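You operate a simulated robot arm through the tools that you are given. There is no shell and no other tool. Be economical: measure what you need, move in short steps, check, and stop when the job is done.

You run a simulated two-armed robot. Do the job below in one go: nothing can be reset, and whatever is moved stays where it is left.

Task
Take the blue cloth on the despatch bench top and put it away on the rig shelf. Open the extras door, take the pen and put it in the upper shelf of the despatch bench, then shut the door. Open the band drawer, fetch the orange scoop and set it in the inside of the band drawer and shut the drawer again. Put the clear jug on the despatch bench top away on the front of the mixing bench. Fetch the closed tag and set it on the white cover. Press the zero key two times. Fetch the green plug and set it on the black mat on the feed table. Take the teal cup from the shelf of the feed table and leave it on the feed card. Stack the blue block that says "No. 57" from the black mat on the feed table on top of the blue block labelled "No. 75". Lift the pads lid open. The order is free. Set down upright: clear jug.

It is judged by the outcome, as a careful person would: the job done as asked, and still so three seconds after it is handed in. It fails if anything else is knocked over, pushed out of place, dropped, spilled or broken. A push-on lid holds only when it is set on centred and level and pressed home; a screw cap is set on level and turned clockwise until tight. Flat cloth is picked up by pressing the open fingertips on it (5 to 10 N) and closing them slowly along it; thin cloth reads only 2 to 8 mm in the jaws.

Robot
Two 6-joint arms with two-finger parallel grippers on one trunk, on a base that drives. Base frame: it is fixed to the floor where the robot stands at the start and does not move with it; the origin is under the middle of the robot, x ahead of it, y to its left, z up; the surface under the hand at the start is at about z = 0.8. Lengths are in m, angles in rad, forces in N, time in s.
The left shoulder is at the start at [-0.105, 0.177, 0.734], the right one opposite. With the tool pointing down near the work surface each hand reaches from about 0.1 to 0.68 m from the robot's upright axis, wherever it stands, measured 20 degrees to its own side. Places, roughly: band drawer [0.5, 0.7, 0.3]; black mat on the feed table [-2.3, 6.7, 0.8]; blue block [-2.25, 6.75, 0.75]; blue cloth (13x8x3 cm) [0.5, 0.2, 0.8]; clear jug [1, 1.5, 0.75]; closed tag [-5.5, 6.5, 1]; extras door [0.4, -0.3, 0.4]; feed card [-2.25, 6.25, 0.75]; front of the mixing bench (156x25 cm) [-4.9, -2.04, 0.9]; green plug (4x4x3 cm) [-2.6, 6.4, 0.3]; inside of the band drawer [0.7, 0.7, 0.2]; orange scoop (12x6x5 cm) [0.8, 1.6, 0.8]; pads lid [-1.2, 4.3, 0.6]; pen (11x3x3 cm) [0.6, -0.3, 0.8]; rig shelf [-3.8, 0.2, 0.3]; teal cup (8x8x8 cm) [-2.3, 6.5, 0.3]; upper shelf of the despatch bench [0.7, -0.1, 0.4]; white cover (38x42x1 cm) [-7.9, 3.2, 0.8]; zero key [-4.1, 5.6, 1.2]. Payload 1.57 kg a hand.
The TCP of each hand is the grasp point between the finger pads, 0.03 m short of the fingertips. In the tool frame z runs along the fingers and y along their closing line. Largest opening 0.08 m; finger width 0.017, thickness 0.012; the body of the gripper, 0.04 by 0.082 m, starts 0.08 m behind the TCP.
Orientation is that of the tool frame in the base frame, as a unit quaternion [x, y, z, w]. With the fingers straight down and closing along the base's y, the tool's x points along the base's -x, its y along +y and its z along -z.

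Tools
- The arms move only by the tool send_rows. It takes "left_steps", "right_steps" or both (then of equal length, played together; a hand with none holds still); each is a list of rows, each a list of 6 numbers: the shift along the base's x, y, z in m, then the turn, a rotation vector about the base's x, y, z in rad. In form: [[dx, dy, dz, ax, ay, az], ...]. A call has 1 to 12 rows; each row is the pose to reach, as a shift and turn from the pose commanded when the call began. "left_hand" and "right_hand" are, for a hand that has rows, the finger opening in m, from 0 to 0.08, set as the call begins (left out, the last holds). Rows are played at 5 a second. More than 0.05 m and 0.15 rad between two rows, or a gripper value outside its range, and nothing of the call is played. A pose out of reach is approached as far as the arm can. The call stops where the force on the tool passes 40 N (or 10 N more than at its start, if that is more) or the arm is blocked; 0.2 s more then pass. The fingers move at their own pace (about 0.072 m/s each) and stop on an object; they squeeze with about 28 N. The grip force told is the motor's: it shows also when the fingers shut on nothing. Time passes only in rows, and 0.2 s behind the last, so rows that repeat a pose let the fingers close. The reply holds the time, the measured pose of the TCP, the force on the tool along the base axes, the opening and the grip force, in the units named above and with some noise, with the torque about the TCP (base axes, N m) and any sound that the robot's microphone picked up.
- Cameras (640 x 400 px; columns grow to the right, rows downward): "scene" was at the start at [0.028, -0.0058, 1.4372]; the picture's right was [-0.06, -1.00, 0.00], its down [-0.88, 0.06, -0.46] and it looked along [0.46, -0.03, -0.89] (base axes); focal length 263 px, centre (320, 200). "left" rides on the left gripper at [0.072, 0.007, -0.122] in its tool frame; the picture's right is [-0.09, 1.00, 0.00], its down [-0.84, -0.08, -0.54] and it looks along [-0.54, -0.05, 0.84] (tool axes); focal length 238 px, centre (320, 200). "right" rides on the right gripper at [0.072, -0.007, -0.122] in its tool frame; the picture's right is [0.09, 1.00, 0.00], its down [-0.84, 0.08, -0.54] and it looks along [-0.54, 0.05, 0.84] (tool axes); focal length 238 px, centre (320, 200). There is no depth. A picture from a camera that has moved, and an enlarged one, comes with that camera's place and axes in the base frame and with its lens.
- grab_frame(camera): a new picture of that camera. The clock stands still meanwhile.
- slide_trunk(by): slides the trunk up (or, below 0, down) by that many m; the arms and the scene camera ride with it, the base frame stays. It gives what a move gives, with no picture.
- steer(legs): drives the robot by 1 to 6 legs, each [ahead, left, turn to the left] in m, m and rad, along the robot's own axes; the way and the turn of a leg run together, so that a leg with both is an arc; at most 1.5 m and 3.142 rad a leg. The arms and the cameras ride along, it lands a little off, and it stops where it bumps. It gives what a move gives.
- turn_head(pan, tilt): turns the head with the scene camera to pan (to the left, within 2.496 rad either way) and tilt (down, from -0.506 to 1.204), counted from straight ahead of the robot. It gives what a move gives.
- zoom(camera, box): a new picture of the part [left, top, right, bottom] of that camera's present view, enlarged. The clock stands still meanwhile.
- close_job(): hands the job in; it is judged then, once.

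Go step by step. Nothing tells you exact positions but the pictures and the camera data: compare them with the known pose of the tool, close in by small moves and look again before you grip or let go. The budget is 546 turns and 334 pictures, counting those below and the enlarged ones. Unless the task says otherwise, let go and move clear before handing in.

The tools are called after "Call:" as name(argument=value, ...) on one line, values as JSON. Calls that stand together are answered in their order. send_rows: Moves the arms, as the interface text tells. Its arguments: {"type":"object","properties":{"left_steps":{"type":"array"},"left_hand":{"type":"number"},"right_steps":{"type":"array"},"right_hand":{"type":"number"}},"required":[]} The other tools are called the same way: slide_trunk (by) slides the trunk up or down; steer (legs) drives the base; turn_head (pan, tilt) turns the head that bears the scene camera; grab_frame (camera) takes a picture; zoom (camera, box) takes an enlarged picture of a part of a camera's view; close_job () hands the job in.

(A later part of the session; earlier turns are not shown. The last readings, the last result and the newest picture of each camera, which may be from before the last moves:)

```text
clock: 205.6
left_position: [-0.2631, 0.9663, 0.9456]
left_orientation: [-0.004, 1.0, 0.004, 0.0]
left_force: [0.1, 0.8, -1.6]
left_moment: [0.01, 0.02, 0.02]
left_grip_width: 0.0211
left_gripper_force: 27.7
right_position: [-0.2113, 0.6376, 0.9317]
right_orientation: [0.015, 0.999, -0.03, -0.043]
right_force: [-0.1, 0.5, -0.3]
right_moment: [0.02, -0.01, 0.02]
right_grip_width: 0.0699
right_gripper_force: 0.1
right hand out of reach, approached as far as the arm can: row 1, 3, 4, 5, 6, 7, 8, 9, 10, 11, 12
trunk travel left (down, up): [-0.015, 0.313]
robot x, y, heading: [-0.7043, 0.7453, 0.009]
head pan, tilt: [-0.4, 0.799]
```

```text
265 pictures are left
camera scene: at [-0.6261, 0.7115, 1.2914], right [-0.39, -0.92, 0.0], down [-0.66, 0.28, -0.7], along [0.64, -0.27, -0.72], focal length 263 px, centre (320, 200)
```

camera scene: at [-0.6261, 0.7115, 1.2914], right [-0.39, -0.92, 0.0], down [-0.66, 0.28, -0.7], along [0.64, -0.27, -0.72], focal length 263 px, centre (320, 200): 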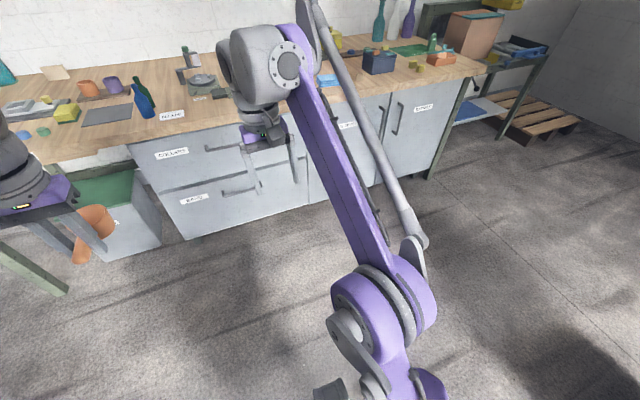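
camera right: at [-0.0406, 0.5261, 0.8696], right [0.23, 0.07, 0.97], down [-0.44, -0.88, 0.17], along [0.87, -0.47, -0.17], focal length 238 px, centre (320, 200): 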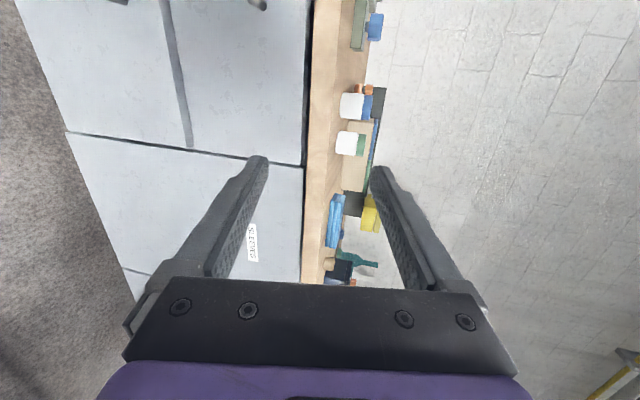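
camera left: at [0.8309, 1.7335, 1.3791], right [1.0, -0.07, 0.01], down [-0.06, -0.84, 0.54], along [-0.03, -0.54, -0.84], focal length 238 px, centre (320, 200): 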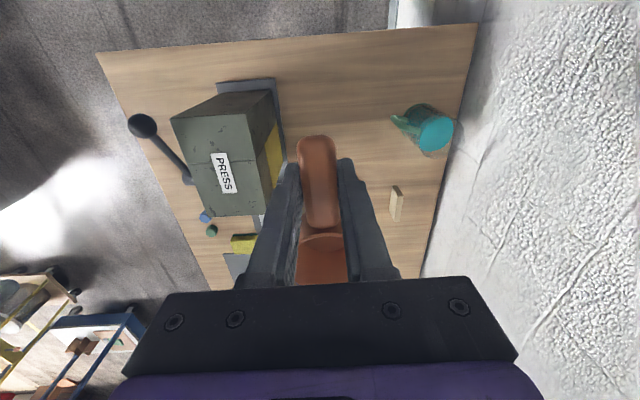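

Call:
send_rows(right_steps=[[-0.02, -0.03, 0.03, 0, 0, 0], [-0.04, -0.06, 0.06, 0, 0, 0], [-0.06, -0.09, 0.09, 0, 0, 0], [-0.08, -0.12, 0.12, 0, 0, 0], [-0.09, -0.15, 0.15, 0, 0, 0], [-0.1, -0.18, 0.18, 0, 0, 0], [-0.11, -0.21, 0.21, 0, 0, 0]])

Call:
grab_frame(camera="scene")

```text
clock: 207.2
left_position: [-0.2635, 0.9664, 0.9452]
left_orientation: [-0.004, 1.0, 0.003, 0.0]
left_force: [-0.4, -0.1, -1.4]
left_moment: [0.03, 0.02, 0.03]
left_grip_width: 0.021
left_gripper_force: 28.5
right_position: [-0.3598, 0.4326, 1.0402]
right_orientation: [0.017, 0.999, -0.03, -0.041]
right_force: [0.5, 0.6, -0.3]
right_moment: [0.01, -0.02, -0.02]
right_grip_width: 0.07
right_gripper_force: 0.1
right hand out of reach, approached as far as the arm can: row 1, 2, 3, 4, 5, 6, 7
trunk travel left (down, up): [-0.015, 0.313]
robot x, y, heading: [-0.7083, 0.7434, 0.004]
head pan, tilt: [-0.4, 0.799]
```

```text
264 pictures are left
camera scene: at [-0.6261, 0.7109, 1.2914], right [-0.39, -0.92, 0.0], down [-0.66, 0.28, -0.7], along [0.64, -0.27, -0.72], focal length 263 px, centre (320, 200)
```

scene: 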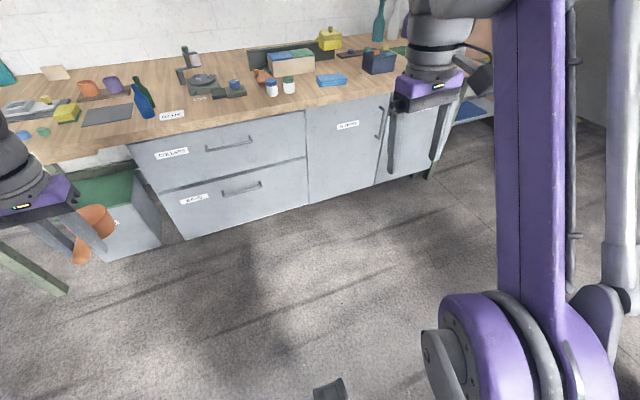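

Call:
send_rows(right_steps=[[0.0, 0.0, -0.045, 0, 0, 0], [0.0, 0.0, -0.09, 0, 0, 0], [0.0, 0.0, -0.135, 0, 0, 0], [0.02, 0.0, -0.17, 0, 0, 0], [0.04, 0.0, -0.21, 0, 0, 0], [0.06, 0.0, -0.25, 0, 0, 0], [0.08, 0.0, -0.29, 0, 0, 0], [0.1, 0.0, -0.33, 0, 0, 0]])

Call:
grab_frame(camera="scene")

```text
clock: 208.9
left_position: [-0.2625, 0.966, 0.9455]
left_orientation: [-0.004, 1.0, 0.004, 0.0]
left_force: [0.3, 0.3, 0.1]
left_moment: [0.0, 0.01, 0.01]
left_grip_width: 0.0211
left_gripper_force: 28.5
right_position: [-0.2608, 0.4328, 0.708]
right_orientation: [0.015, 0.999, -0.031, -0.043]
right_force: [0.2, 0.1, -0.3]
right_moment: [0.0, 0.04, 0.01]
right_grip_width: 0.0699
right_gripper_force: 0.1
trunk travel left (down, up): [-0.015, 0.313]
robot x, y, heading: [-0.7112, 0.7446, 0.005]
head pan, tilt: [-0.4, 0.799]
```

```text
263 pictures are left
camera scene: at [-0.6255, 0.7112, 1.2914], right [-0.39, -0.92, 0.0], down [-0.66, 0.28, -0.7], along [0.64, -0.27, -0.72], focal length 263 px, centre (320, 200)
```

scene: 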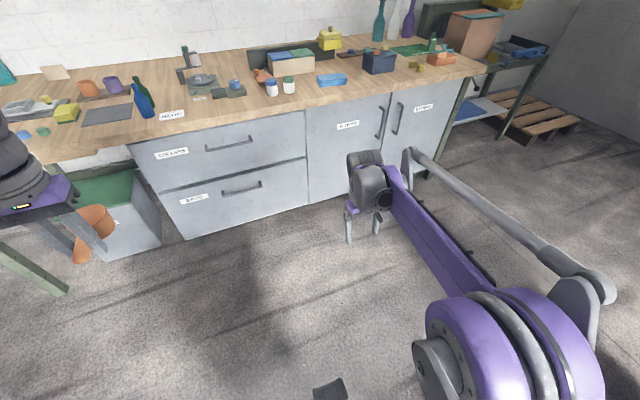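

All reachable now. I yaw the hand and then pitch it forward here, in small steps.

Call:
send_rows(right_steps=[[0, 0, 0, 0, 0, -0.13], [0, 0, 0, 0, 0, -0.26], [0, 0, 0, 0, 0, -0.39], [0, 0, 0, 0, 0, -0.52], [0, 0, 0, 0, 0, -0.65], [0, 0, 0, 0, 0, -0.78], [0, 0, 0, 0, 0, -0.91], [0, 0, 0, 0, 0, -1.04], [0, 0, 0, 0, 0, -1.17], [0, 0, 0, 0, 0, -1.3], [0, 0, 0, 0, 0, -1.43], [0, 0, 0, 0, 0, -1.56]])

Call:
send_rows(right_steps=[[-0.01, 0, 0, 0, -0.13, 0], [-0.02, 0, 0, 0, -0.26, 0], [-0.03, 0, 0, 0, -0.39, 0], [-0.04, 0, -0.01, 0, -0.52, 0], [-0.04, 0, -0.03, 0, -0.65, 0], [-0.04, 0, -0.05, 0, -0.78, 0], [-0.04, 0, -0.07, 0, -0.91, 0], [-0.04, 0, -0.09, 0, -1.04, 0], [-0.04, 0, -0.11, 0, -1.17, 0], [-0.04, 0, -0.13, 0, -1.3, 0]])

```text
clock: 211.6
left_position: [-0.2625, 0.9665, 0.9468]
left_orientation: [-0.004, 1.0, 0.003, -0.001]
left_force: [-0.1, -0.4, -0.8]
left_moment: [0.0, 0.01, 0.01]
left_grip_width: 0.0212
left_gripper_force: 27.6
right_position: [-0.26, 0.4341, 0.708]
right_orientation: [0.714, 0.698, 0.008, -0.051]
right_force: [-0.7, 0.2, 0.4]
right_moment: [-0.01, -0.02, 0.02]
right_grip_width: 0.0701
right_gripper_force: 0.0
trunk travel left (down, up): [-0.015, 0.313]
robot x, y, heading: [-0.7073, 0.7438, 0.006]
head pan, tilt: [-0.4, 0.799]
```

```text
clock: 213.8
left_position: [-0.2626, 0.9665, 0.9463]
left_orientation: [-0.004, 1.0, 0.003, -0.001]
left_force: [-0.7, -0.1, -0.6]
left_moment: [0.01, 0.01, 0.0]
left_grip_width: 0.0211
left_gripper_force: 28.4
right_position: [-0.2895, 0.4292, 0.592]
right_orientation: [0.562, 0.589, 0.437, 0.382]
right_force: [0.3, -0.3, 0.3]
right_moment: [0.02, 0.0, -0.04]
right_grip_width: 0.07
right_gripper_force: 0.0
right hand out of reach, approached as far as the arm can: row 10
trunk travel left (down, up): [-0.015, 0.313]
robot x, y, heading: [-0.7104, 0.7412, 0.004]
head pan, tilt: [-0.4, 0.799]
```

Call:
send_rows(right_steps=[[0.03, 0.02, 0, 0, 0, 0], [0.06, 0.04, 0, 0, 0, 0], [0.09, 0.06, -0.02, 0, 0, 0], [0.12, 0.08, -0.04, 0, 0, 0], [0.15, 0.1, -0.06, 0, 0, 0], [0.17, 0.12, -0.09, 0, 0, 0], [0.18, 0.14, -0.12, 0, 0, 0], [0.18, 0.16, -0.15, 0, 0, 0]])

Call:
grab_frame(camera="right")

```text
clock: 215.6
left_position: [-0.2624, 0.9661, 0.9447]
left_orientation: [-0.005, 1.0, 0.003, -0.001]
left_force: [0.5, -1.2, -0.7]
left_moment: [-0.03, 0.01, 0.01]
left_grip_width: 0.021
left_gripper_force: 28.2
right_position: [-0.1104, 0.5909, 0.4411]
right_orientation: [0.563, 0.587, 0.439, 0.382]
right_force: [0.7, 0.6, 0.5]
right_moment: [0.02, 0.02, -0.02]
right_grip_width: 0.0702
right_gripper_force: 0.1
trunk travel left (down, up): [-0.015, 0.313]
robot x, y, heading: [-0.7116, 0.7444, 0.002]
head pan, tilt: [-0.4, 0.799]
```

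```text
262 pictures are left
camera right: at [-0.2318, 0.6524, 0.4774], right [0.32, 0.07, 0.94], down [-0.42, -0.88, 0.21], along [0.85, -0.47, -0.25], focal length 238 px, centre (320, 200)
```

right: 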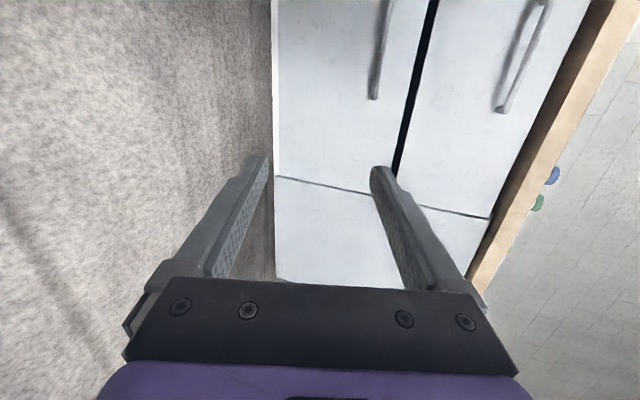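

Handle bar at about [0.355, 0.61–0.79, 0.412]. I drive up so the hand comes in front of it.

Call:
steer(legs=[[0.35, 0.09, 0]])

Call:
grab_frame(camera="right")

```text
clock: 217.9
left_position: [0.0885, 1.0547, 0.9455]
left_orientation: [-0.004, 1.0, 0.003, -0.001]
left_force: [0.0, 0.5, -0.7]
left_moment: [0.03, 0.04, -0.02]
left_grip_width: 0.021
left_gripper_force: 28.2
right_position: [0.2388, 0.6784, 0.4413]
right_orientation: [0.565, 0.586, 0.438, 0.382]
right_force: [-0.6, -0.6, 0.2]
right_moment: [0.0, 0.01, 0.03]
right_grip_width: 0.07
right_gripper_force: 0.1
trunk travel left (down, up): [-0.015, 0.313]
robot x, y, heading: [-0.3618, 0.8358, 0.0]
head pan, tilt: [-0.4, 0.799]
```

```text
261 pictures are left
camera right: at [0.1166, 0.7403, 0.4776], right [0.32, 0.07, 0.94], down [-0.43, -0.88, 0.21], along [0.85, -0.47, -0.25], focal length 238 px, centre (320, 200)
```

right: 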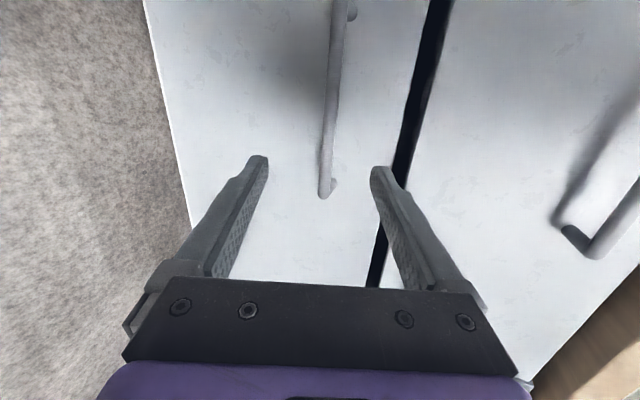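

Call:
send_rows(right_steps=[[0.03, 0.0, -0.01, 0, 0, 0], [0.06, 0.005, -0.02, 0, 0, 0], [0.085, 0.01, -0.028, 0, 0, 0], [0.1, 0.01, -0.028, 0, 0, 0]])

Call:
grab_frame(camera="right")

```text
clock: 218.9
left_position: [0.0867, 1.0545, 0.9459]
left_orientation: [-0.003, 1.0, 0.004, 0.0]
left_force: [-0.2, -0.4, -0.6]
left_moment: [-0.01, 0.0, -0.01]
left_grip_width: 0.021
left_gripper_force: 28.3
right_position: [0.3383, 0.6905, 0.4143]
right_orientation: [0.564, 0.587, 0.437, 0.382]
right_force: [0.7, 0.4, 0.6]
right_moment: [-0.02, -0.01, 0.01]
right_grip_width: 0.0702
right_gripper_force: 0.0
trunk travel left (down, up): [-0.015, 0.313]
robot x, y, heading: [-0.3595, 0.834, -0.002]
head pan, tilt: [-0.4, 0.799]
```

```text
260 pictures are left
camera right: at [0.2174, 0.7517, 0.4501], right [0.32, 0.07, 0.94], down [-0.43, -0.88, 0.21], along [0.85, -0.47, -0.25], focal length 238 px, centre (320, 200)
```

right: 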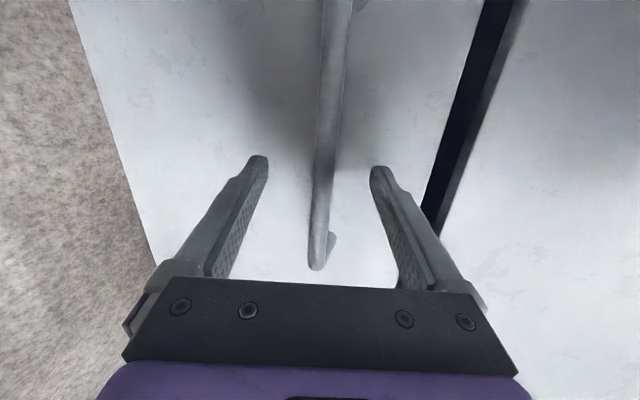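

The bar lies between the fingers; I go a bit further in and close.

Call:
send_rows(right_steps=[[0.012, 0.0, -0.002, 0, 0, 0]])

Call:
send_rows(right_steps=[[0, 0, 0, 0, 0, 0], [0, 0, 0, 0, 0, 0], [0, 0, 0, 0, 0, 0], [0, 0, 0, 0, 0, 0]], right_hand=0.0)

```text
clock: 219.3
left_position: [0.0865, 1.0555, 0.9454]
left_orientation: [-0.004, 1.0, 0.004, 0.001]
left_force: [0.2, -0.2, -0.9]
left_moment: [0.02, 0.03, 0.02]
left_grip_width: 0.0211
left_gripper_force: 28.5
right_position: [0.3507, 0.6882, 0.4138]
right_orientation: [0.564, 0.587, 0.437, 0.382]
right_force: [-0.3, -0.6, -0.1]
right_moment: [0.03, 0.01, -0.02]
right_grip_width: 0.0699
right_gripper_force: 0.1
trunk travel left (down, up): [-0.015, 0.313]
robot x, y, heading: [-0.3608, 0.8329, 0.004]
head pan, tilt: [-0.4, 0.799]
```

```text
clock: 220.3
left_position: [0.086, 1.0549, 0.9456]
left_orientation: [-0.004, 1.0, 0.004, 0.0]
left_force: [0.5, -0.3, -0.5]
left_moment: [-0.02, 0.04, 0.03]
left_grip_width: 0.0211
left_gripper_force: 27.5
right_position: [0.3502, 0.6876, 0.4122]
right_orientation: [0.564, 0.586, 0.437, 0.383]
right_force: [2.7, -0.8, 4.6]
right_moment: [-0.54, -0.07, 0.11]
right_grip_width: 0.0137
right_gripper_force: 30.3
trunk travel left (down, up): [-0.015, 0.313]
robot x, y, heading: [-0.3625, 0.8357, 0.001]
head pan, tilt: [-0.4, 0.799]
```

Gripped. I pull the drawer by driving back.

Call:
steer(legs=[[-0.35, 0, 0]])

Call:
turn_head(pan=0.0, tilt=0.8)

Call:
grab_frame(camera="scene")

```text
clock: 222.5
left_position: [-0.2595, 1.0551, 0.9453]
left_orientation: [-0.001, 1.0, 0.002, 0.0]
left_force: [0.0, 0.0, -0.2]
left_moment: [-0.01, 0.03, 0.02]
left_grip_width: 0.021
left_gripper_force: 28.2
right_position: [0.0042, 0.6879, 0.4129]
right_orientation: [0.564, 0.587, 0.438, 0.382]
right_force: [2.4, 18.2, 3.6]
right_moment: [-0.48, -0.07, 0.12]
right_grip_width: 0.0138
right_gripper_force: 30.0
trunk travel left (down, up): [-0.015, 0.313]
robot x, y, heading: [-0.71, 0.8354, -0.012]
head pan, tilt: [-0.4, 0.799]
```

```text
clock: 223.4
left_position: [-0.2586, 1.0548, 0.9458]
left_orientation: [-0.002, 1.0, 0.004, 0.0]
left_force: [0.3, 0.0, -2.1]
left_moment: [0.03, 0.05, -0.01]
left_grip_width: 0.021
left_gripper_force: 27.8
right_position: [0.0038, 0.6879, 0.4125]
right_orientation: [0.565, 0.586, 0.437, 0.382]
right_force: [0.4, 2.1, 3.9]
right_moment: [-0.47, -0.03, 0.26]
right_grip_width: 0.0137
right_gripper_force: 30.5
trunk travel left (down, up): [-0.015, 0.313]
robot x, y, heading: [-0.7074, 0.8327, -0.005]
head pan, tilt: [0.0, 0.799]
```

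```text
259 pictures are left
camera scene: at [-0.6172, 0.8329, 1.2914], right [0.0, -1.0, 0.0], down [-0.72, 0.0, -0.7], along [0.7, 0.0, -0.72], focal length 263 px, centre (320, 200)
```

scene: 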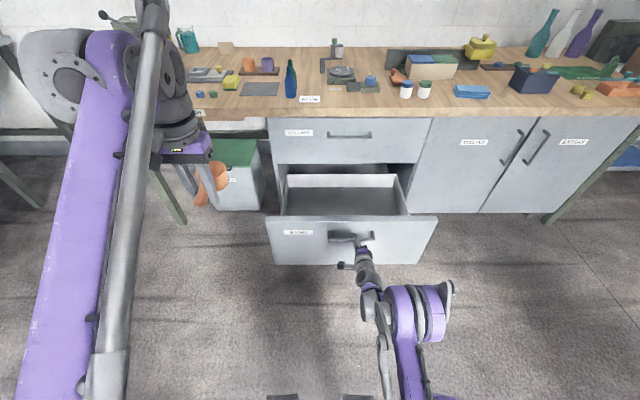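

The drawer is open and empty. I release the handle, tuck the right hand up and aside, and drive forward to bring the scoop over the drawer.

Call:
send_rows(right_steps=[[0, 0, 0, 0, 0, 0], [0, 0, 0, 0, 0, 0], [-0.03, 0, 0.01, 0, 0, 0], [-0.06, 0, 0.02, 0, 0, 0], [-0.08, -0.02, 0.04, 0, 0, 0], [-0.08, -0.05, 0.07, 0, 0, 0], [-0.08, -0.08, 0.1, 0, 0, 0], [-0.08, -0.11, 0.13, 0, 0, 0], [-0.08, -0.14, 0.16, 0, 0, 0], [-0.08, -0.17, 0.19, 0, 0, 0], [-0.08, -0.18, 0.22, 0, 0, 0]], right_hand=0.06)

Call:
grab_frame(camera="scene")

```text
clock: 225.8
left_position: [-0.2591, 1.0554, 0.9455]
left_orientation: [-0.002, 1.0, 0.004, 0.0]
left_force: [1.1, 0.0, -0.2]
left_moment: [0.0, 0.0, 0.02]
left_grip_width: 0.0209
left_gripper_force: 27.8
right_position: [-0.078, 0.5063, 0.6334]
right_orientation: [0.564, 0.586, 0.437, 0.383]
right_force: [0.4, 0.4, -0.2]
right_moment: [0.01, 0.01, -0.01]
right_grip_width: 0.0601
right_gripper_force: 0.0
trunk travel left (down, up): [-0.015, 0.313]
robot x, y, heading: [-0.7079, 0.8386, -0.004]
head pan, tilt: [0.0, 0.799]
```

```text
258 pictures are left
camera scene: at [-0.6172, 0.8328, 1.2914], right [0.0, -1.0, 0.0], down [-0.72, 0.0, -0.7], along [0.7, 0.0, -0.72], focal length 263 px, centre (320, 200)
```

scene: 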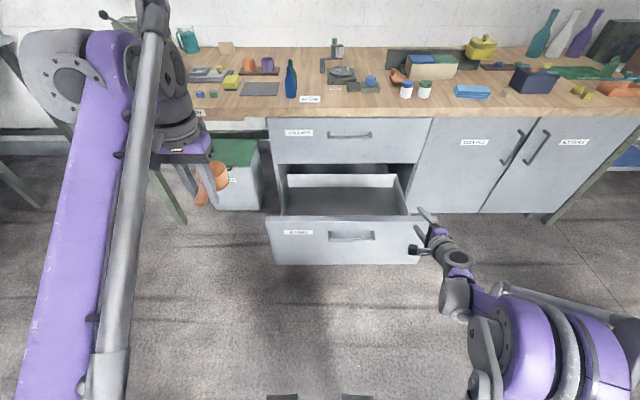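

Call:
steer(legs=[[0.25, -0.13, 0]])

Call:
send_rows(left_steps=[[0.03, -0.03, 0, 0, 0, 0], [0.06, -0.06, 0, 0, 0, 0], [0.09, -0.09, -0.02, 0, 0, 0], [0.12, -0.12, -0.04, 0, 0, 0], [0.14, -0.15, -0.07, 0, 0, 0], [0.16, -0.18, -0.1, 0, 0, 0], [0.18, -0.2, -0.14, 0, 0, 0], [0.18, -0.21, -0.18, 0, 0, 0], [0.18, -0.22, -0.22, 0, 0, 0], [0.18, -0.22, -0.26, 0, 0, 0], [0.18, -0.22, -0.3, 0, 0, 0]])

Call:
grab_frame(camera="scene")

Call:
grab_frame(camera="left")

```text
clock: 227.7
left_position: [-0.0123, 0.922, 0.945]
left_orientation: [0.001, 1.0, 0.004, 0.0]
left_force: [0.0, 0.3, -0.9]
left_moment: [-0.01, 0.02, -0.01]
left_grip_width: 0.0213
left_gripper_force: 28.6
right_position: [0.1676, 0.375, 0.633]
right_orientation: [0.566, 0.585, 0.436, 0.384]
right_force: [-0.6, 0.4, 0.5]
right_moment: [-0.04, 0.02, 0.01]
right_grip_width: 0.0602
right_gripper_force: 0.0
trunk travel left (down, up): [-0.015, 0.313]
robot x, y, heading: [-0.4609, 0.7028, -0.005]
head pan, tilt: [0.0, 0.799]
```

```text
clock: 230.1
left_position: [0.1665, 0.7026, 0.6448]
left_orientation: [0.001, 1.0, 0.004, 0.0]
left_force: [-0.2, -1.0, -0.8]
left_moment: [-0.03, 0.0, -0.02]
left_grip_width: 0.021
left_gripper_force: 27.6
left hand out of reach, approached as far as the arm can: row 3, 4, 5, 6, 7, 8
right_position: [0.1674, 0.3744, 0.6321]
right_orientation: [0.566, 0.585, 0.437, 0.383]
right_force: [0.8, 0.1, 0.1]
right_moment: [0.01, -0.03, 0.01]
right_grip_width: 0.0599
right_gripper_force: 0.0
trunk travel left (down, up): [-0.015, 0.313]
robot x, y, heading: [-0.4614, 0.7066, -0.005]
head pan, tilt: [0.0, 0.799]
```

```text
257 pictures are left
camera scene: at [-0.3719, 0.7012, 1.2914], right [-0.01, -1.0, 0.0], down [-0.72, 0.0, -0.7], along [0.7, 0.0, -0.72], focal length 263 px, centre (320, 200)
```

scene: 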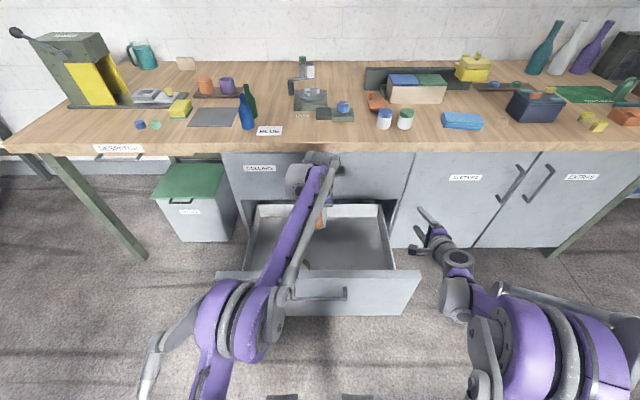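

```text
256 pictures are left
camera left: at [0.0945, 0.709, 0.7675], right [0.09, 1.0, 0.01], down [0.84, -0.08, 0.54], along [0.54, -0.04, -0.84], focal length 238 px, centre (320, 200)
```

left: 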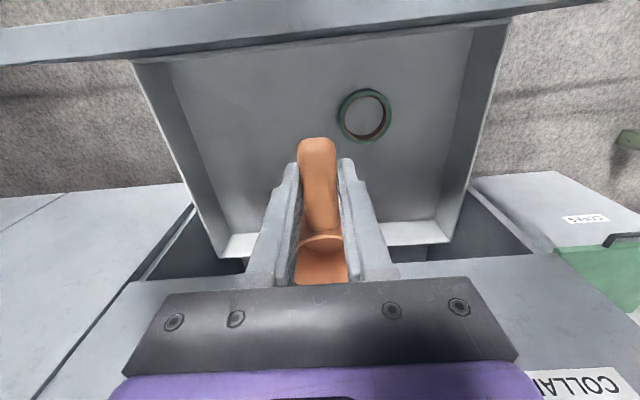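

The drawer holds a green ring at about y 0.80. I set the scoop down at y≈0.63, lowering until touch.

Call:
send_rows(left_steps=[[0, -0.03, -0.03, 0, 0, 0], [0, -0.06, -0.06, 0, 0, 0], [0, -0.07, -0.1, 0, 0, 0], [0, -0.07, -0.145, 0, 0, 0], [0, -0.07, -0.19, 0, 0, 0], [0, -0.07, -0.235, 0, 0, 0], [0, -0.07, -0.27, 0, 0, 0], [0, -0.07, -0.3, 0, 0, 0]])

Call:
grab_frame(camera="left")

```text
clock: 231.9
left_position: [0.1661, 0.6306, 0.3448]
left_orientation: [0.0, 1.0, 0.004, 0.0]
left_force: [-0.7, 0.2, -1.1]
left_moment: [0.03, 0.01, 0.0]
left_grip_width: 0.0208
left_gripper_force: 27.8
right_position: [0.1675, 0.3744, 0.6323]
right_orientation: [0.566, 0.584, 0.437, 0.384]
right_force: [-0.4, 0.1, -0.2]
right_moment: [0.03, 0.01, 0.01]
right_grip_width: 0.0599
right_gripper_force: 0.2
trunk travel left (down, up): [-0.015, 0.313]
robot x, y, heading: [-0.4616, 0.7056, -0.012]
head pan, tilt: [0.0, 0.799]
```

```text
255 pictures are left
camera left: at [0.0945, 0.6358, 0.4679], right [0.09, 1.0, 0.01], down [0.84, -0.08, 0.54], along [0.54, -0.04, -0.84], focal length 238 px, centre (320, 200)
```

left: 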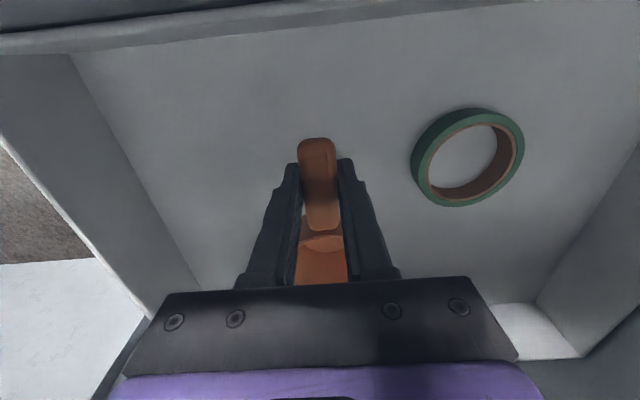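

Call:
send_rows(left_steps=[[0, 0, -0.012, 0, 0, 0], [0, 0, -0.024, 0, 0, 0], [0, 0, -0.036, 0, 0, 0], [0, 0, -0.045, 0, 0, 0]])

Call:
grab_frame(camera="left")

```text
clock: 232.9
left_position: [0.1605, 0.6339, 0.3034]
left_orientation: [0.0, 1.0, 0.002, 0.001]
left_force: [1.9, -1.4, -0.4]
left_moment: [0.07, 0.4, 0.08]
left_grip_width: 0.021
left_gripper_force: 28.3
left hand out of reach, approached as far as the arm can: row 3, 4
right_position: [0.1669, 0.3747, 0.6335]
right_orientation: [0.567, 0.584, 0.436, 0.384]
right_force: [0.2, 0.5, -0.3]
right_moment: [-0.02, -0.01, -0.02]
right_grip_width: 0.06
right_gripper_force: 0.0
trunk travel left (down, up): [-0.015, 0.313]
robot x, y, heading: [-0.459, 0.7043, -0.006]
head pan, tilt: [0.0, 0.799]
```

```text
254 pictures are left
camera left: at [0.0877, 0.6401, 0.4266], right [0.09, 1.0, 0.01], down [0.84, -0.08, 0.54], along [0.54, -0.05, -0.84], focal length 238 px, centre (320, 200)
```

left: 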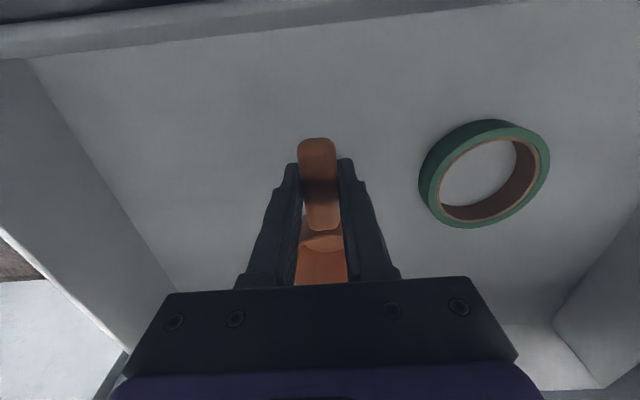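

The drawer floor is near z 0.205 but the arm is at full stretch. I lift out, bring the robot closer and more to the right, and lower again.

Call:
send_rows(left_steps=[[0, 0, 0.045, 0, 0, 0], [0, 0, 0.09, 0, 0, 0], [0, 0, 0.135, 0, 0, 0], [0, 0, 0.18, 0, 0, 0], [0, 0, 0.225, 0, 0, 0], [0, 0, 0.27, 0, 0, 0], [0, 0, 0.315, 0, 0, 0], [0, 0, 0.34, 0, 0, 0]], right_steps=[[-0.04, 0, 0, 0, 0, 0], [-0.08, 0, 0, 0, 0, 0], [-0.1, 0, 0, 0, 0, 0], [-0.1, 0, 0, 0, 0, 0], [-0.1, 0, 0, 0, 0, 0], [-0.1, 0, 0, 0, 0, 0], [-0.1, 0, 0, 0, 0, 0], [-0.1, 0, 0, 0, 0, 0]])

Call:
steer(legs=[[0.13, -0.2, 0]])

Call:
grab_frame(camera="left")

```text
clock: 234.7
left_position: [0.1606, 0.6335, 0.646]
left_orientation: [0.0, 1.0, 0.003, 0.0]
left_force: [0.2, 0.3, -0.5]
left_moment: [0.03, 0.03, 0.04]
left_grip_width: 0.0208
left_gripper_force: 28.1
right_position: [0.0681, 0.3747, 0.6332]
right_orientation: [0.566, 0.585, 0.436, 0.384]
right_force: [0.9, 0.3, -0.4]
right_moment: [-0.01, 0.0, -0.02]
right_grip_width: 0.0599
right_gripper_force: 0.0
trunk travel left (down, up): [-0.015, 0.313]
robot x, y, heading: [-0.4637, 0.7031, -0.006]
head pan, tilt: [0.0, 0.799]
```

```text
clock: 237.1
left_position: [0.2921, 0.433, 0.6451]
left_orientation: [0.0, 1.0, 0.004, 0.0]
left_force: [0.4, 0.2, -0.8]
left_moment: [0.02, 0.0, -0.01]
left_grip_width: 0.021
left_gripper_force: 28.1
right_position: [0.1998, 0.1728, 0.6332]
right_orientation: [0.566, 0.585, 0.437, 0.384]
right_force: [0.5, -0.6, 1.0]
right_moment: [-0.04, -0.02, -0.01]
right_grip_width: 0.06
right_gripper_force: 0.0
trunk travel left (down, up): [-0.015, 0.313]
robot x, y, heading: [-0.3285, 0.5023, -0.008]
head pan, tilt: [0.0, 0.799]
```

```text
253 pictures are left
camera left: at [0.2209, 0.4393, 0.7682], right [0.09, 1.0, 0.01], down [0.84, -0.08, 0.54], along [0.54, -0.04, -0.84], focal length 238 px, centre (320, 200)
```

left: 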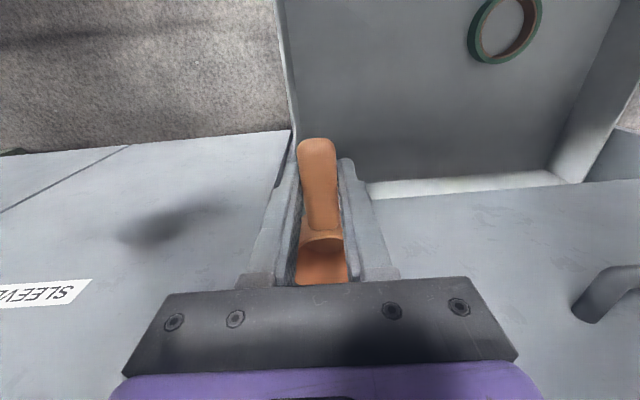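

Call:
send_rows(left_steps=[[-0.025, 0.035, 0, 0, 0, 0], [-0.05, 0.07, 0, 0, 0, 0], [-0.075, 0.105, 0, 0, 0, 0], [-0.1, 0.14, 0, 0, 0, 0], [-0.12, 0.175, 0, 0, 0, 0], [-0.12, 0.205, -0.03, 0, 0, 0], [-0.12, 0.205, -0.075, 0, 0, 0], [-0.12, 0.205, -0.12, 0, 0, 0], [-0.12, 0.205, -0.165, 0, 0, 0], [-0.12, 0.205, -0.21, 0, 0, 0], [-0.12, 0.205, -0.255, 0, 0, 0], [-0.12, 0.205, -0.3, 0, 0, 0]])

Call:
send_rows(left_steps=[[0, 0, -0.03, 0, 0, 0], [0, 0, -0.06, 0, 0, 0], [0, 0, -0.075, 0, 0, 0], [0, 0, -0.09, 0, 0, 0], [0, 0, -0.1, 0, 0, 0], [0, 0, -0.108, 0, 0, 0], [0, 0, -0.116, 0, 0, 0]])

Call:
grab_frame(camera="left")

```text
clock: 239.7
left_position: [0.1734, 0.6386, 0.3455]
left_orientation: [0.0, 1.0, 0.004, 0.0]
left_force: [1.0, 0.1, -0.2]
left_moment: [-0.02, 0.02, -0.01]
left_grip_width: 0.021
left_gripper_force: 27.7
right_position: [0.1992, 0.1733, 0.6332]
right_orientation: [0.566, 0.585, 0.437, 0.384]
right_force: [0.1, 0.1, 1.7]
right_moment: [0.02, 0.03, -0.01]
right_grip_width: 0.0598
right_gripper_force: 0.1
trunk travel left (down, up): [-0.015, 0.313]
robot x, y, heading: [-0.3296, 0.5019, -0.003]
head pan, tilt: [0.0, 0.799]
```

```text
clock: 241.3
left_position: [0.1729, 0.6382, 0.2297]
left_orientation: [0.0, 1.0, 0.004, 0.0]
left_force: [-0.1, 1.5, -1.1]
left_moment: [-0.02, 0.02, -0.01]
left_grip_width: 0.0212
left_gripper_force: 27.8
right_position: [0.199, 0.1721, 0.6325]
right_orientation: [0.565, 0.585, 0.437, 0.383]
right_force: [-0.5, 0.4, 0.5]
right_moment: [0.02, -0.01, -0.01]
right_grip_width: 0.0598
right_gripper_force: 0.1
trunk travel left (down, up): [-0.015, 0.313]
robot x, y, heading: [-0.3301, 0.4998, -0.001]
head pan, tilt: [0.0, 0.799]
```

```text
252 pictures are left
camera left: at [0.1008, 0.6439, 0.3522], right [0.09, 1.0, 0.01], down [0.84, -0.08, 0.54], along [0.54, -0.04, -0.84], focal length 238 px, centre (320, 200)
```

left: 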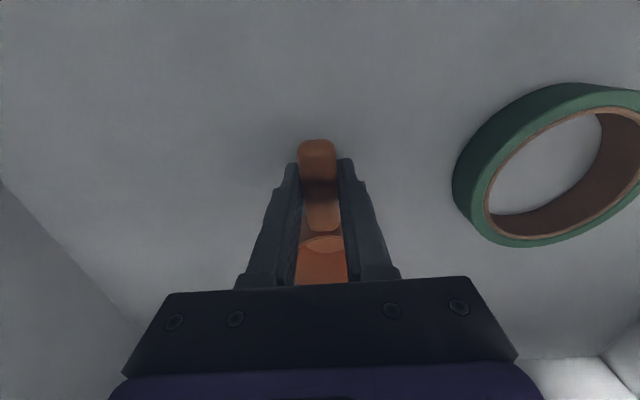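

Nearly at the floor; I lower the last bit to touch.

Call:
send_rows(left_steps=[[0, 0, -0.006, 0, 0, 0], [0, 0, -0.012, 0, 0, 0], [0, 0, -0.018, 0, 0, 0], [0, 0, -0.024, 0, 0, 0], [0, 0, -0.03, 0, 0, 0]])

```text
clock: 242.4
left_position: [0.1775, 0.6374, 0.2107]
left_orientation: [-0.001, 1.0, 0.002, 0.002]
left_force: [-0.2, -0.3, 31.8]
left_moment: [-0.42, -0.23, 0.2]
left_grip_width: 0.0216
left_gripper_force: 27.4
right_position: [0.1993, 0.1725, 0.6343]
right_orientation: [0.566, 0.585, 0.437, 0.383]
right_force: [0.3, -0.8, 0.3]
right_moment: [0.04, -0.02, 0.02]
right_grip_width: 0.06
right_gripper_force: 0.0
trunk travel left (down, up): [-0.015, 0.313]
robot x, y, heading: [-0.3313, 0.5049, -0.006]
head pan, tilt: [0.0, 0.799]
stopped in row 5 (left hand): the force on the tool passed its limit at 154 N (the readings are from after the stop); the commanded pose is now the measured one
```

Call:
send_rows(left_steps=[[0, 0, 0.003, 0, 0, 0], [0, 0, 0.003, 0, 0, 0], [0, 0, 0.003, 0, 0, 0]], left_hand=0.045)

Call:
send_rows(left_steps=[[0, 0, 0.02, 0, 0, 0], [0, 0, 0.05, 0, 0, 0], [0, 0, 0.095, 0, 0, 0], [0, 0, 0.14, 0, 0, 0], [0, 0, 0.185, 0, 0, 0], [0, 0, 0.23, 0, 0, 0], [0, 0, 0.275, 0, 0, 0], [0, 0, 0.32, 0, 0, 0], [0, 0, 0.365, 0, 0, 0], [0, 0, 0.41, 0, 0, 0]])

Call:
grab_frame(camera="left")

```text
clock: 243.2
left_position: [0.1775, 0.6391, 0.2117]
left_orientation: [0.0, 1.0, 0.004, -0.001]
left_force: [0.1, -0.2, -0.1]
left_moment: [-0.04, 0.01, 0.03]
left_grip_width: 0.045
left_gripper_force: 0.0
right_position: [0.2006, 0.1722, 0.6316]
right_orientation: [0.566, 0.585, 0.437, 0.383]
right_force: [0.0, 0.8, 0.0]
right_moment: [-0.05, -0.05, 0.0]
right_grip_width: 0.0602
right_gripper_force: 0.0
trunk travel left (down, up): [-0.015, 0.313]
robot x, y, heading: [-0.3275, 0.5039, -0.004]
head pan, tilt: [0.0, 0.799]
```

```text
clock: 245.4
left_position: [0.1768, 0.638, 0.6226]
left_orientation: [-0.001, 1.0, 0.003, -0.001]
left_force: [0.0, 0.1, -0.2]
left_moment: [-0.03, 0.0, -0.02]
left_grip_width: 0.0452
left_gripper_force: 0.0
right_position: [0.2, 0.1732, 0.6341]
right_orientation: [0.565, 0.586, 0.436, 0.383]
right_force: [-0.2, 0.3, -0.4]
right_moment: [0.0, 0.0, -0.01]
right_grip_width: 0.0598
right_gripper_force: 0.0
trunk travel left (down, up): [-0.015, 0.313]
robot x, y, heading: [-0.3269, 0.5049, -0.008]
head pan, tilt: [0.0, 0.799]
```

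```text
251 pictures are left
camera left: at [0.1044, 0.644, 0.7443], right [0.09, 1.0, 0.01], down [0.84, -0.08, 0.54], along [0.54, -0.04, -0.84], focal length 238 px, centre (320, 200)
```

left: 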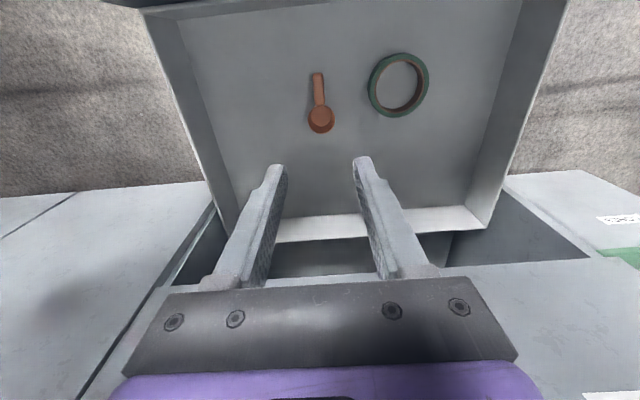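

The scoop lies in the drawer. I raise the left hand, back away and push the drawer shut with the right hand.

Call:
send_rows(left_steps=[[0, 0, 0.04, 0, 0, 0], [-0.03, 0.02, 0.07, 0, 0, 0], [-0.06, 0.05, 0.1, 0, 0, 0], [-0.09, 0.08, 0.13, 0, 0, 0], [-0.12, 0.1, 0.16, 0, 0, 0]])

Call:
steer(legs=[[-0.38, 0, 0], [0, 0.3, 0]])

Call:
send_rows(right_steps=[[0, 0.03, -0.03, 0, 0, 0], [0, 0.06, -0.06, 0, 0, 0], [0, 0.09, -0.09, 0, 0, 0], [0.0, 0.12, -0.12, 0, 0, 0], [0.0, 0.15, -0.15, 0, 0, 0], [0.0, 0.18, -0.18, 0, 0, 0], [0.0, 0.2, -0.2, 0, 0, 0]], right_hand=0.0)

Call:
grab_frame(camera="right")

```text
refused: row 3 steps farther than a row can; nothing moved
```

```text
clock: 250.7
left_position: [-0.2037, 0.9472, 0.6207]
left_orientation: [-0.005, 1.0, 0.003, 0.0]
left_force: [-0.5, 0.2, -0.4]
left_moment: [0.03, -0.02, -0.01]
left_grip_width: 0.0452
left_gripper_force: 0.0
right_position: [-0.1771, 0.483, 0.6332]
right_orientation: [0.563, 0.588, 0.438, 0.381]
right_force: [1.0, 0.1, -0.4]
right_moment: [0.01, 0.02, -0.01]
right_grip_width: 0.06
right_gripper_force: 0.1
trunk travel left (down, up): [-0.015, 0.313]
robot x, y, heading: [-0.7118, 0.8104, 0.007]
head pan, tilt: [0.0, 0.799]
```

```text
clock: 252.3
left_position: [-0.2047, 0.9476, 0.6216]
left_orientation: [-0.006, 1.0, 0.003, 0.0]
left_force: [0.0, 0.2, 0.0]
left_moment: [0.01, 0.01, -0.02]
left_grip_width: 0.0447
left_gripper_force: 0.1
right_position: [-0.1495, 0.6851, 0.4423]
right_orientation: [0.562, 0.588, 0.438, 0.381]
right_force: [0.1, 0.1, -0.6]
right_moment: [-0.02, 0.03, 0.0]
right_grip_width: 0.0003
right_gripper_force: 21.6
right hand out of reach, approached as far as the arm can: row 5, 6, 7
trunk travel left (down, up): [-0.015, 0.313]
robot x, y, heading: [-0.7088, 0.8067, 0.006]
head pan, tilt: [0.0, 0.799]
```

```text
250 pictures are left
camera right: at [-0.2712, 0.7465, 0.4783], right [0.32, 0.07, 0.94], down [-0.42, -0.88, 0.21], along [0.85, -0.47, -0.25], focal length 238 px, centre (320, 200)
```

right: 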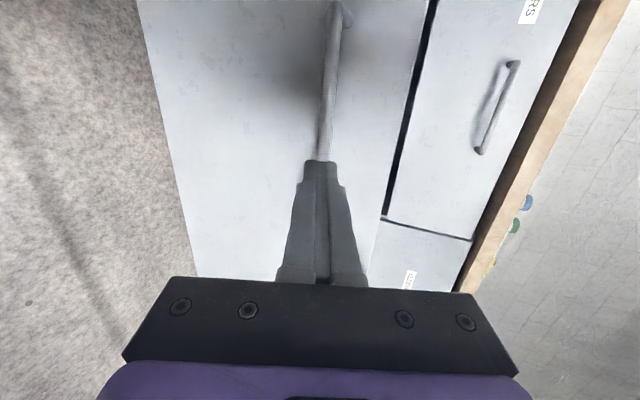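

Call:
send_rows(right_steps=[[0, 0.01, -0.015, 0, 0, 0], [0, 0.02, -0.022, 0, 0, 0]], left_steps=[[-0.02, 0, 0.03, 0, 0, 0], [-0.04, 0, 0.06, 0, 0, 0]])

Call:
steer(legs=[[0.4, 0, -0.006]])

Call:
grab_frame(camera="scene")

```text
clock: 252.9
left_position: [-0.2455, 0.948, 0.6822]
left_orientation: [-0.005, 1.0, 0.004, 0.0]
left_force: [0.7, -0.4, 0.6]
left_moment: [0.0, -0.01, -0.01]
left_grip_width: 0.0448
left_gripper_force: 0.1
right_position: [-0.1434, 0.705, 0.422]
right_orientation: [0.563, 0.589, 0.437, 0.381]
right_force: [0.9, 0.6, -0.6]
right_moment: [0.0, -0.04, -0.01]
right_grip_width: 0.0
right_gripper_force: 21.3
right hand out of reach, approached as far as the arm can: row 1, 2
trunk travel left (down, up): [-0.015, 0.313]
robot x, y, heading: [-0.7091, 0.806, 0.006]
head pan, tilt: [0.0, 0.799]
```

```text
clock: 255.4
left_position: [0.1529, 0.9431, 0.6823]
left_orientation: [-0.001, 1.0, 0.004, 0.0]
left_force: [0.5, -0.4, -0.2]
left_moment: [0.01, 0.0, -0.01]
left_grip_width: 0.0451
left_gripper_force: 0.1
right_position: [0.2498, 0.7013, 0.4223]
right_orientation: [0.566, 0.586, 0.436, 0.382]
right_force: [0.0, -0.1, 0.7]
right_moment: [0.02, 0.04, 0.0]
right_grip_width: 0.0002
right_gripper_force: 21.4
trunk travel left (down, up): [-0.015, 0.313]
robot x, y, heading: [-0.3148, 0.8048, -0.009]
head pan, tilt: [0.0, 0.799]
```

```text
249 pictures are left
camera scene: at [-0.225, 0.8044, 1.2914], right [0.0, -1.0, 0.0], down [-0.72, 0.0, -0.7], along [0.7, 0.0, -0.72], focal length 263 px, centre (320, 200)
```

scene: 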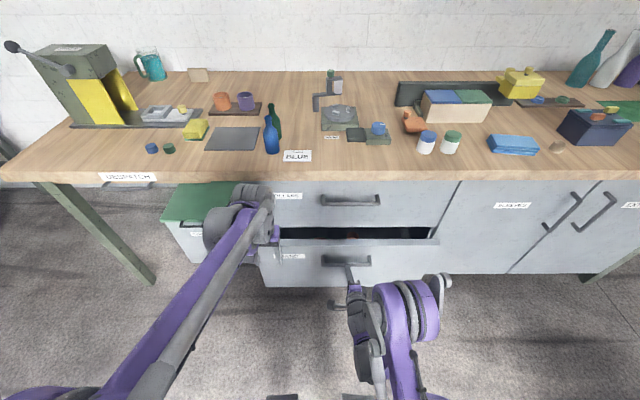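

Drawer moves in well; a bit further to shut it.

Call:
send_rows(right_steps=[[0.03, 0, 0, 0, 0, 0], [0.06, 0, 0, 0, 0, 0], [0.08, 0, 0, 0, 0, 0], [0.095, 0, 0, 0, 0, 0], [0.105, 0, 0, 0, 0, 0], [0.115, 0, 0, 0, 0, 0]])

Call:
grab_frame(camera="scene")

```text
clock: 256.2
left_position: [0.1521, 0.943, 0.6824]
left_orientation: [-0.001, 1.0, 0.003, 0.0]
left_force: [0.3, -0.7, -0.6]
left_moment: [-0.01, 0.0, -0.02]
left_grip_width: 0.0449
left_gripper_force: 0.0
right_position: [0.323, 0.701, 0.4212]
right_orientation: [0.566, 0.587, 0.436, 0.382]
right_force: [-8.3, 0.7, 5.3]
right_moment: [-0.02, -0.11, -0.03]
right_grip_width: 0.0002
right_gripper_force: 21.3
trunk travel left (down, up): [-0.015, 0.313]
robot x, y, heading: [-0.3129, 0.8051, -0.003]
head pan, tilt: [0.0, 0.799]
stopped in row 4 (right hand): the force on the tool passed its limit at 79 N (the readings are from after the stop); the commanded pose is now the measured one
```

```text
248 pictures are left
camera scene: at [-0.2257, 0.8044, 1.2914], right [-0.01, -1.0, 0.0], down [-0.72, 0.0, -0.7], along [0.7, 0.0, -0.72], focal length 263 px, centre (320, 200)
```

scene: 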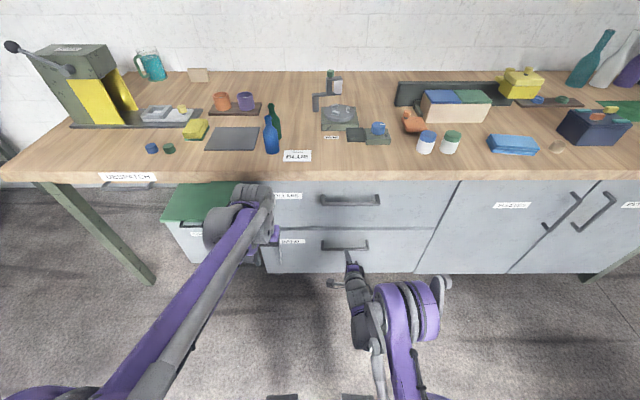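

Both door and drawer are shut. Next the blue cloth: back off, raise the trunk, reset the right hand to point down.

Call:
steer(legs=[[-0.3, 0, 0]])

Call:
slide_trunk(by=0.2)

Call:
send_rows(right_steps=[[-0.01, -0.02, 0.03, 0, 0.12, 0], [-0.02, -0.04, 0.06, 0, 0.24, 0], [-0.03, -0.06, 0.09, 0, 0.36, 0], [-0.04, -0.08, 0.12, 0, 0.48, 0], [-0.05, -0.1, 0.15, 0, 0.6, 0], [-0.06, -0.12, 0.18, 0, 0.72, 0], [-0.07, -0.14, 0.21, 0, 0.84, 0], [-0.08, -0.16, 0.24, 0, 0.96, 0], [-0.09, -0.17, 0.25, 0, 1.08, 0], [-0.1, -0.18, 0.26, 0, 1.2, 0], [-0.11, -0.18, 0.26, 0, 1.26, 0]])

```text
clock: 258.2
left_position: [-0.1469, 0.9454, 0.6831]
left_orientation: [-0.003, 1.0, 0.003, 0.001]
left_force: [-0.3, -0.4, -0.1]
left_moment: [0.01, -0.03, -0.02]
left_grip_width: 0.0449
left_gripper_force: 0.0
right_position: [0.0265, 0.704, 0.4216]
right_orientation: [0.567, 0.587, 0.436, 0.38]
right_force: [-0.1, -0.6, 0.3]
right_moment: [0.0, -0.02, -0.01]
right_grip_width: 0.0
right_gripper_force: 21.3
trunk travel left (down, up): [-0.015, 0.313]
robot x, y, heading: [-0.6118, 0.8089, -0.003]
head pan, tilt: [0.0, 0.799]
```

```text
clock: 260.4
left_position: [-0.1477, 0.9449, 0.8817]
left_orientation: [-0.003, 1.0, 0.003, 0.0]
left_force: [-0.8, 0.1, 0.3]
left_moment: [0.04, 0.0, -0.01]
left_grip_width: 0.045
left_gripper_force: 0.1
right_position: [0.0257, 0.7032, 0.6205]
right_orientation: [0.566, 0.587, 0.436, 0.381]
right_force: [-1.0, 0.0, -0.9]
right_moment: [-0.01, -0.02, 0.01]
right_grip_width: 0.0
right_gripper_force: 21.0
trunk travel left (down, up): [-0.215, 0.113]
robot x, y, heading: [-0.6137, 0.8075, 0.0]
head pan, tilt: [0.0, 0.799]
```

```text
clock: 262.8
left_position: [-0.1467, 0.9458, 0.8823]
left_orientation: [-0.003, 1.0, 0.003, 0.0]
left_force: [0.6, 0.6, 0.1]
left_moment: [0.03, 0.0, -0.01]
left_grip_width: 0.045
left_gripper_force: 0.0
right_position: [-0.0852, 0.5246, 0.8806]
right_orientation: [0.714, 0.698, 0.019, -0.039]
right_force: [0.2, 0.2, -0.1]
right_moment: [0.01, -0.02, 0.02]
right_grip_width: 0.0001
right_gripper_force: 21.2
trunk travel left (down, up): [-0.215, 0.113]
robot x, y, heading: [-0.609, 0.8062, -0.001]
head pan, tilt: [0.0, 0.799]
```

Call:
slide_trunk(by=0.11)

Call:
send_rows(left_steps=[[0, 0, 0.045, 0, 0, 0], [0, 0, 0.09, 0, 0, 0], [0, 0, 0.135, 0, 0, 0]], right_steps=[[0, 0, 0.04, -0.03, 0, 0], [0, 0, 0.06, -0.06, 0, 0], [0, 0, 0.06, -0.08, -0.02, 0]], right_hand=0.06)

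Call:
steer(legs=[[0, -0.37, 0], [0.55, 0, 0]])

Call:
grab_frame(camera="right")

```text
clock: 264.2
left_position: [-0.1473, 0.9457, 0.9924]
left_orientation: [-0.003, 1.0, 0.003, 0.0]
left_force: [-0.2, -0.7, 0.4]
left_moment: [0.02, -0.01, -0.02]
left_grip_width: 0.0451
left_gripper_force: 0.1
right_position: [-0.0844, 0.5236, 0.9904]
right_orientation: [0.714, 0.699, 0.018, -0.038]
right_force: [-1.6, 0.0, -0.6]
right_moment: [0.0, 0.01, 0.0]
right_grip_width: 0.0002
right_gripper_force: 21.5
trunk travel left (down, up): [-0.325, 0.003]
robot x, y, heading: [-0.6107, 0.808, -0.003]
head pan, tilt: [0.0, 0.799]
```

```text
clock: 265.0
left_position: [-0.1467, 0.9457, 1.1247]
left_orientation: [-0.002, 1.0, 0.004, 0.0]
left_force: [-0.7, -0.7, -0.2]
left_moment: [0.02, -0.01, -0.01]
left_grip_width: 0.0451
left_gripper_force: 0.1
right_position: [-0.0843, 0.5249, 1.0522]
right_orientation: [0.715, 0.7, -0.002, -0.003]
right_force: [0.5, -0.1, 0.2]
right_moment: [0.03, -0.01, 0.01]
right_grip_width: 0.0599
right_gripper_force: 0.0
trunk travel left (down, up): [-0.325, 0.003]
robot x, y, heading: [-0.6134, 0.8034, -0.003]
head pan, tilt: [0.0, 0.799]
```

```text
clock: 271.6
left_position: [0.4029, 0.5819, 1.125]
left_orientation: [-0.005, 1.0, 0.003, 0.0]
left_force: [0.2, -0.2, -0.8]
left_moment: [-0.01, 0.02, -0.02]
left_grip_width: 0.0449
left_gripper_force: 0.1
right_position: [0.4685, 0.1599, 1.0498]
right_orientation: [0.712, 0.702, -0.002, -0.002]
right_force: [0.6, 0.3, -0.2]
right_moment: [-0.01, -0.01, -0.05]
right_grip_width: 0.0598
right_gripper_force: 0.0
trunk travel left (down, up): [-0.325, 0.003]
robot x, y, heading: [-0.0606, 0.4369, 0.004]
head pan, tilt: [0.0, 0.799]
```

```text
247 pictures are left
camera right: at [0.4652, 0.2324, 1.1721], right [1.0, 0.08, -0.01], down [0.07, -0.84, 0.54], along [0.04, -0.54, -0.84], focal length 238 px, centre (320, 200)
```

right: 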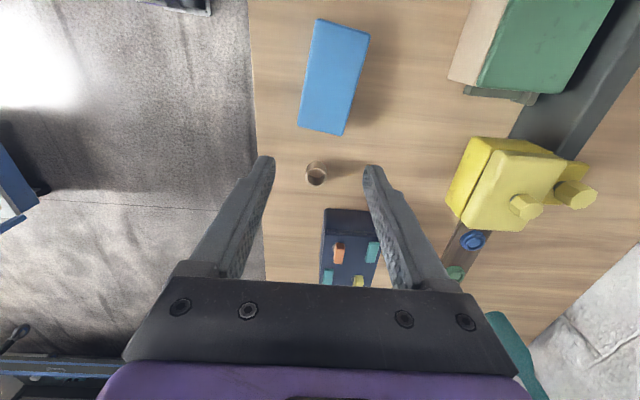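

Cloth centre about [0.483, 0.197], long side along y. I go down over it.

Call:
send_rows(right_steps=[[0.007, 0.018, -0.04, 0, 0, 0], [0.0145, 0.036, -0.08, 0, 0, 0], [0.0145, 0.036, -0.12, 0, 0, 0], [0.0145, 0.036, -0.15, 0, 0, 0], [0.0145, 0.036, -0.17, 0, 0, 0]])

Call:
grab_frame(camera="right")

```text
clock: 272.8
left_position: [0.4047, 0.5807, 1.1244]
left_orientation: [-0.006, 1.0, 0.003, 0.0]
left_force: [0.6, -0.5, 1.1]
left_moment: [0.01, 0.02, -0.01]
left_grip_width: 0.0447
left_gripper_force: 0.0
right_position: [0.4822, 0.196, 0.8805]
right_orientation: [0.712, 0.702, -0.002, -0.003]
right_force: [0.0, -0.5, 0.2]
right_moment: [0.03, 0.01, -0.02]
right_grip_width: 0.0603
right_gripper_force: 0.1
trunk travel left (down, up): [-0.325, 0.003]
robot x, y, heading: [-0.0629, 0.4404, 0.006]
head pan, tilt: [0.0, 0.799]
```

```text
246 pictures are left
camera right: at [0.4784, 0.2677, 1.0019], right [1.0, 0.08, -0.01], down [0.07, -0.84, 0.54], along [0.04, -0.54, -0.84], focal length 238 px, centre (320, 200)
```

right: 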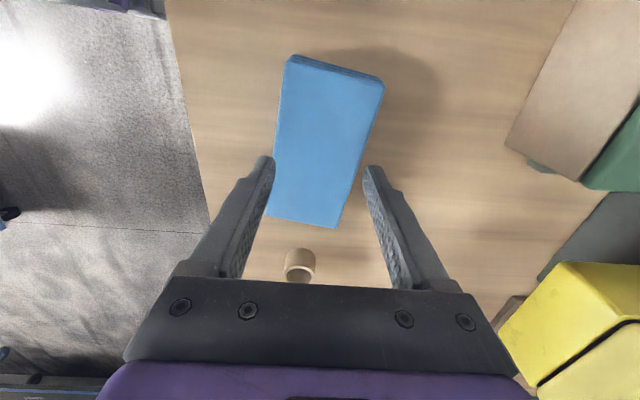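

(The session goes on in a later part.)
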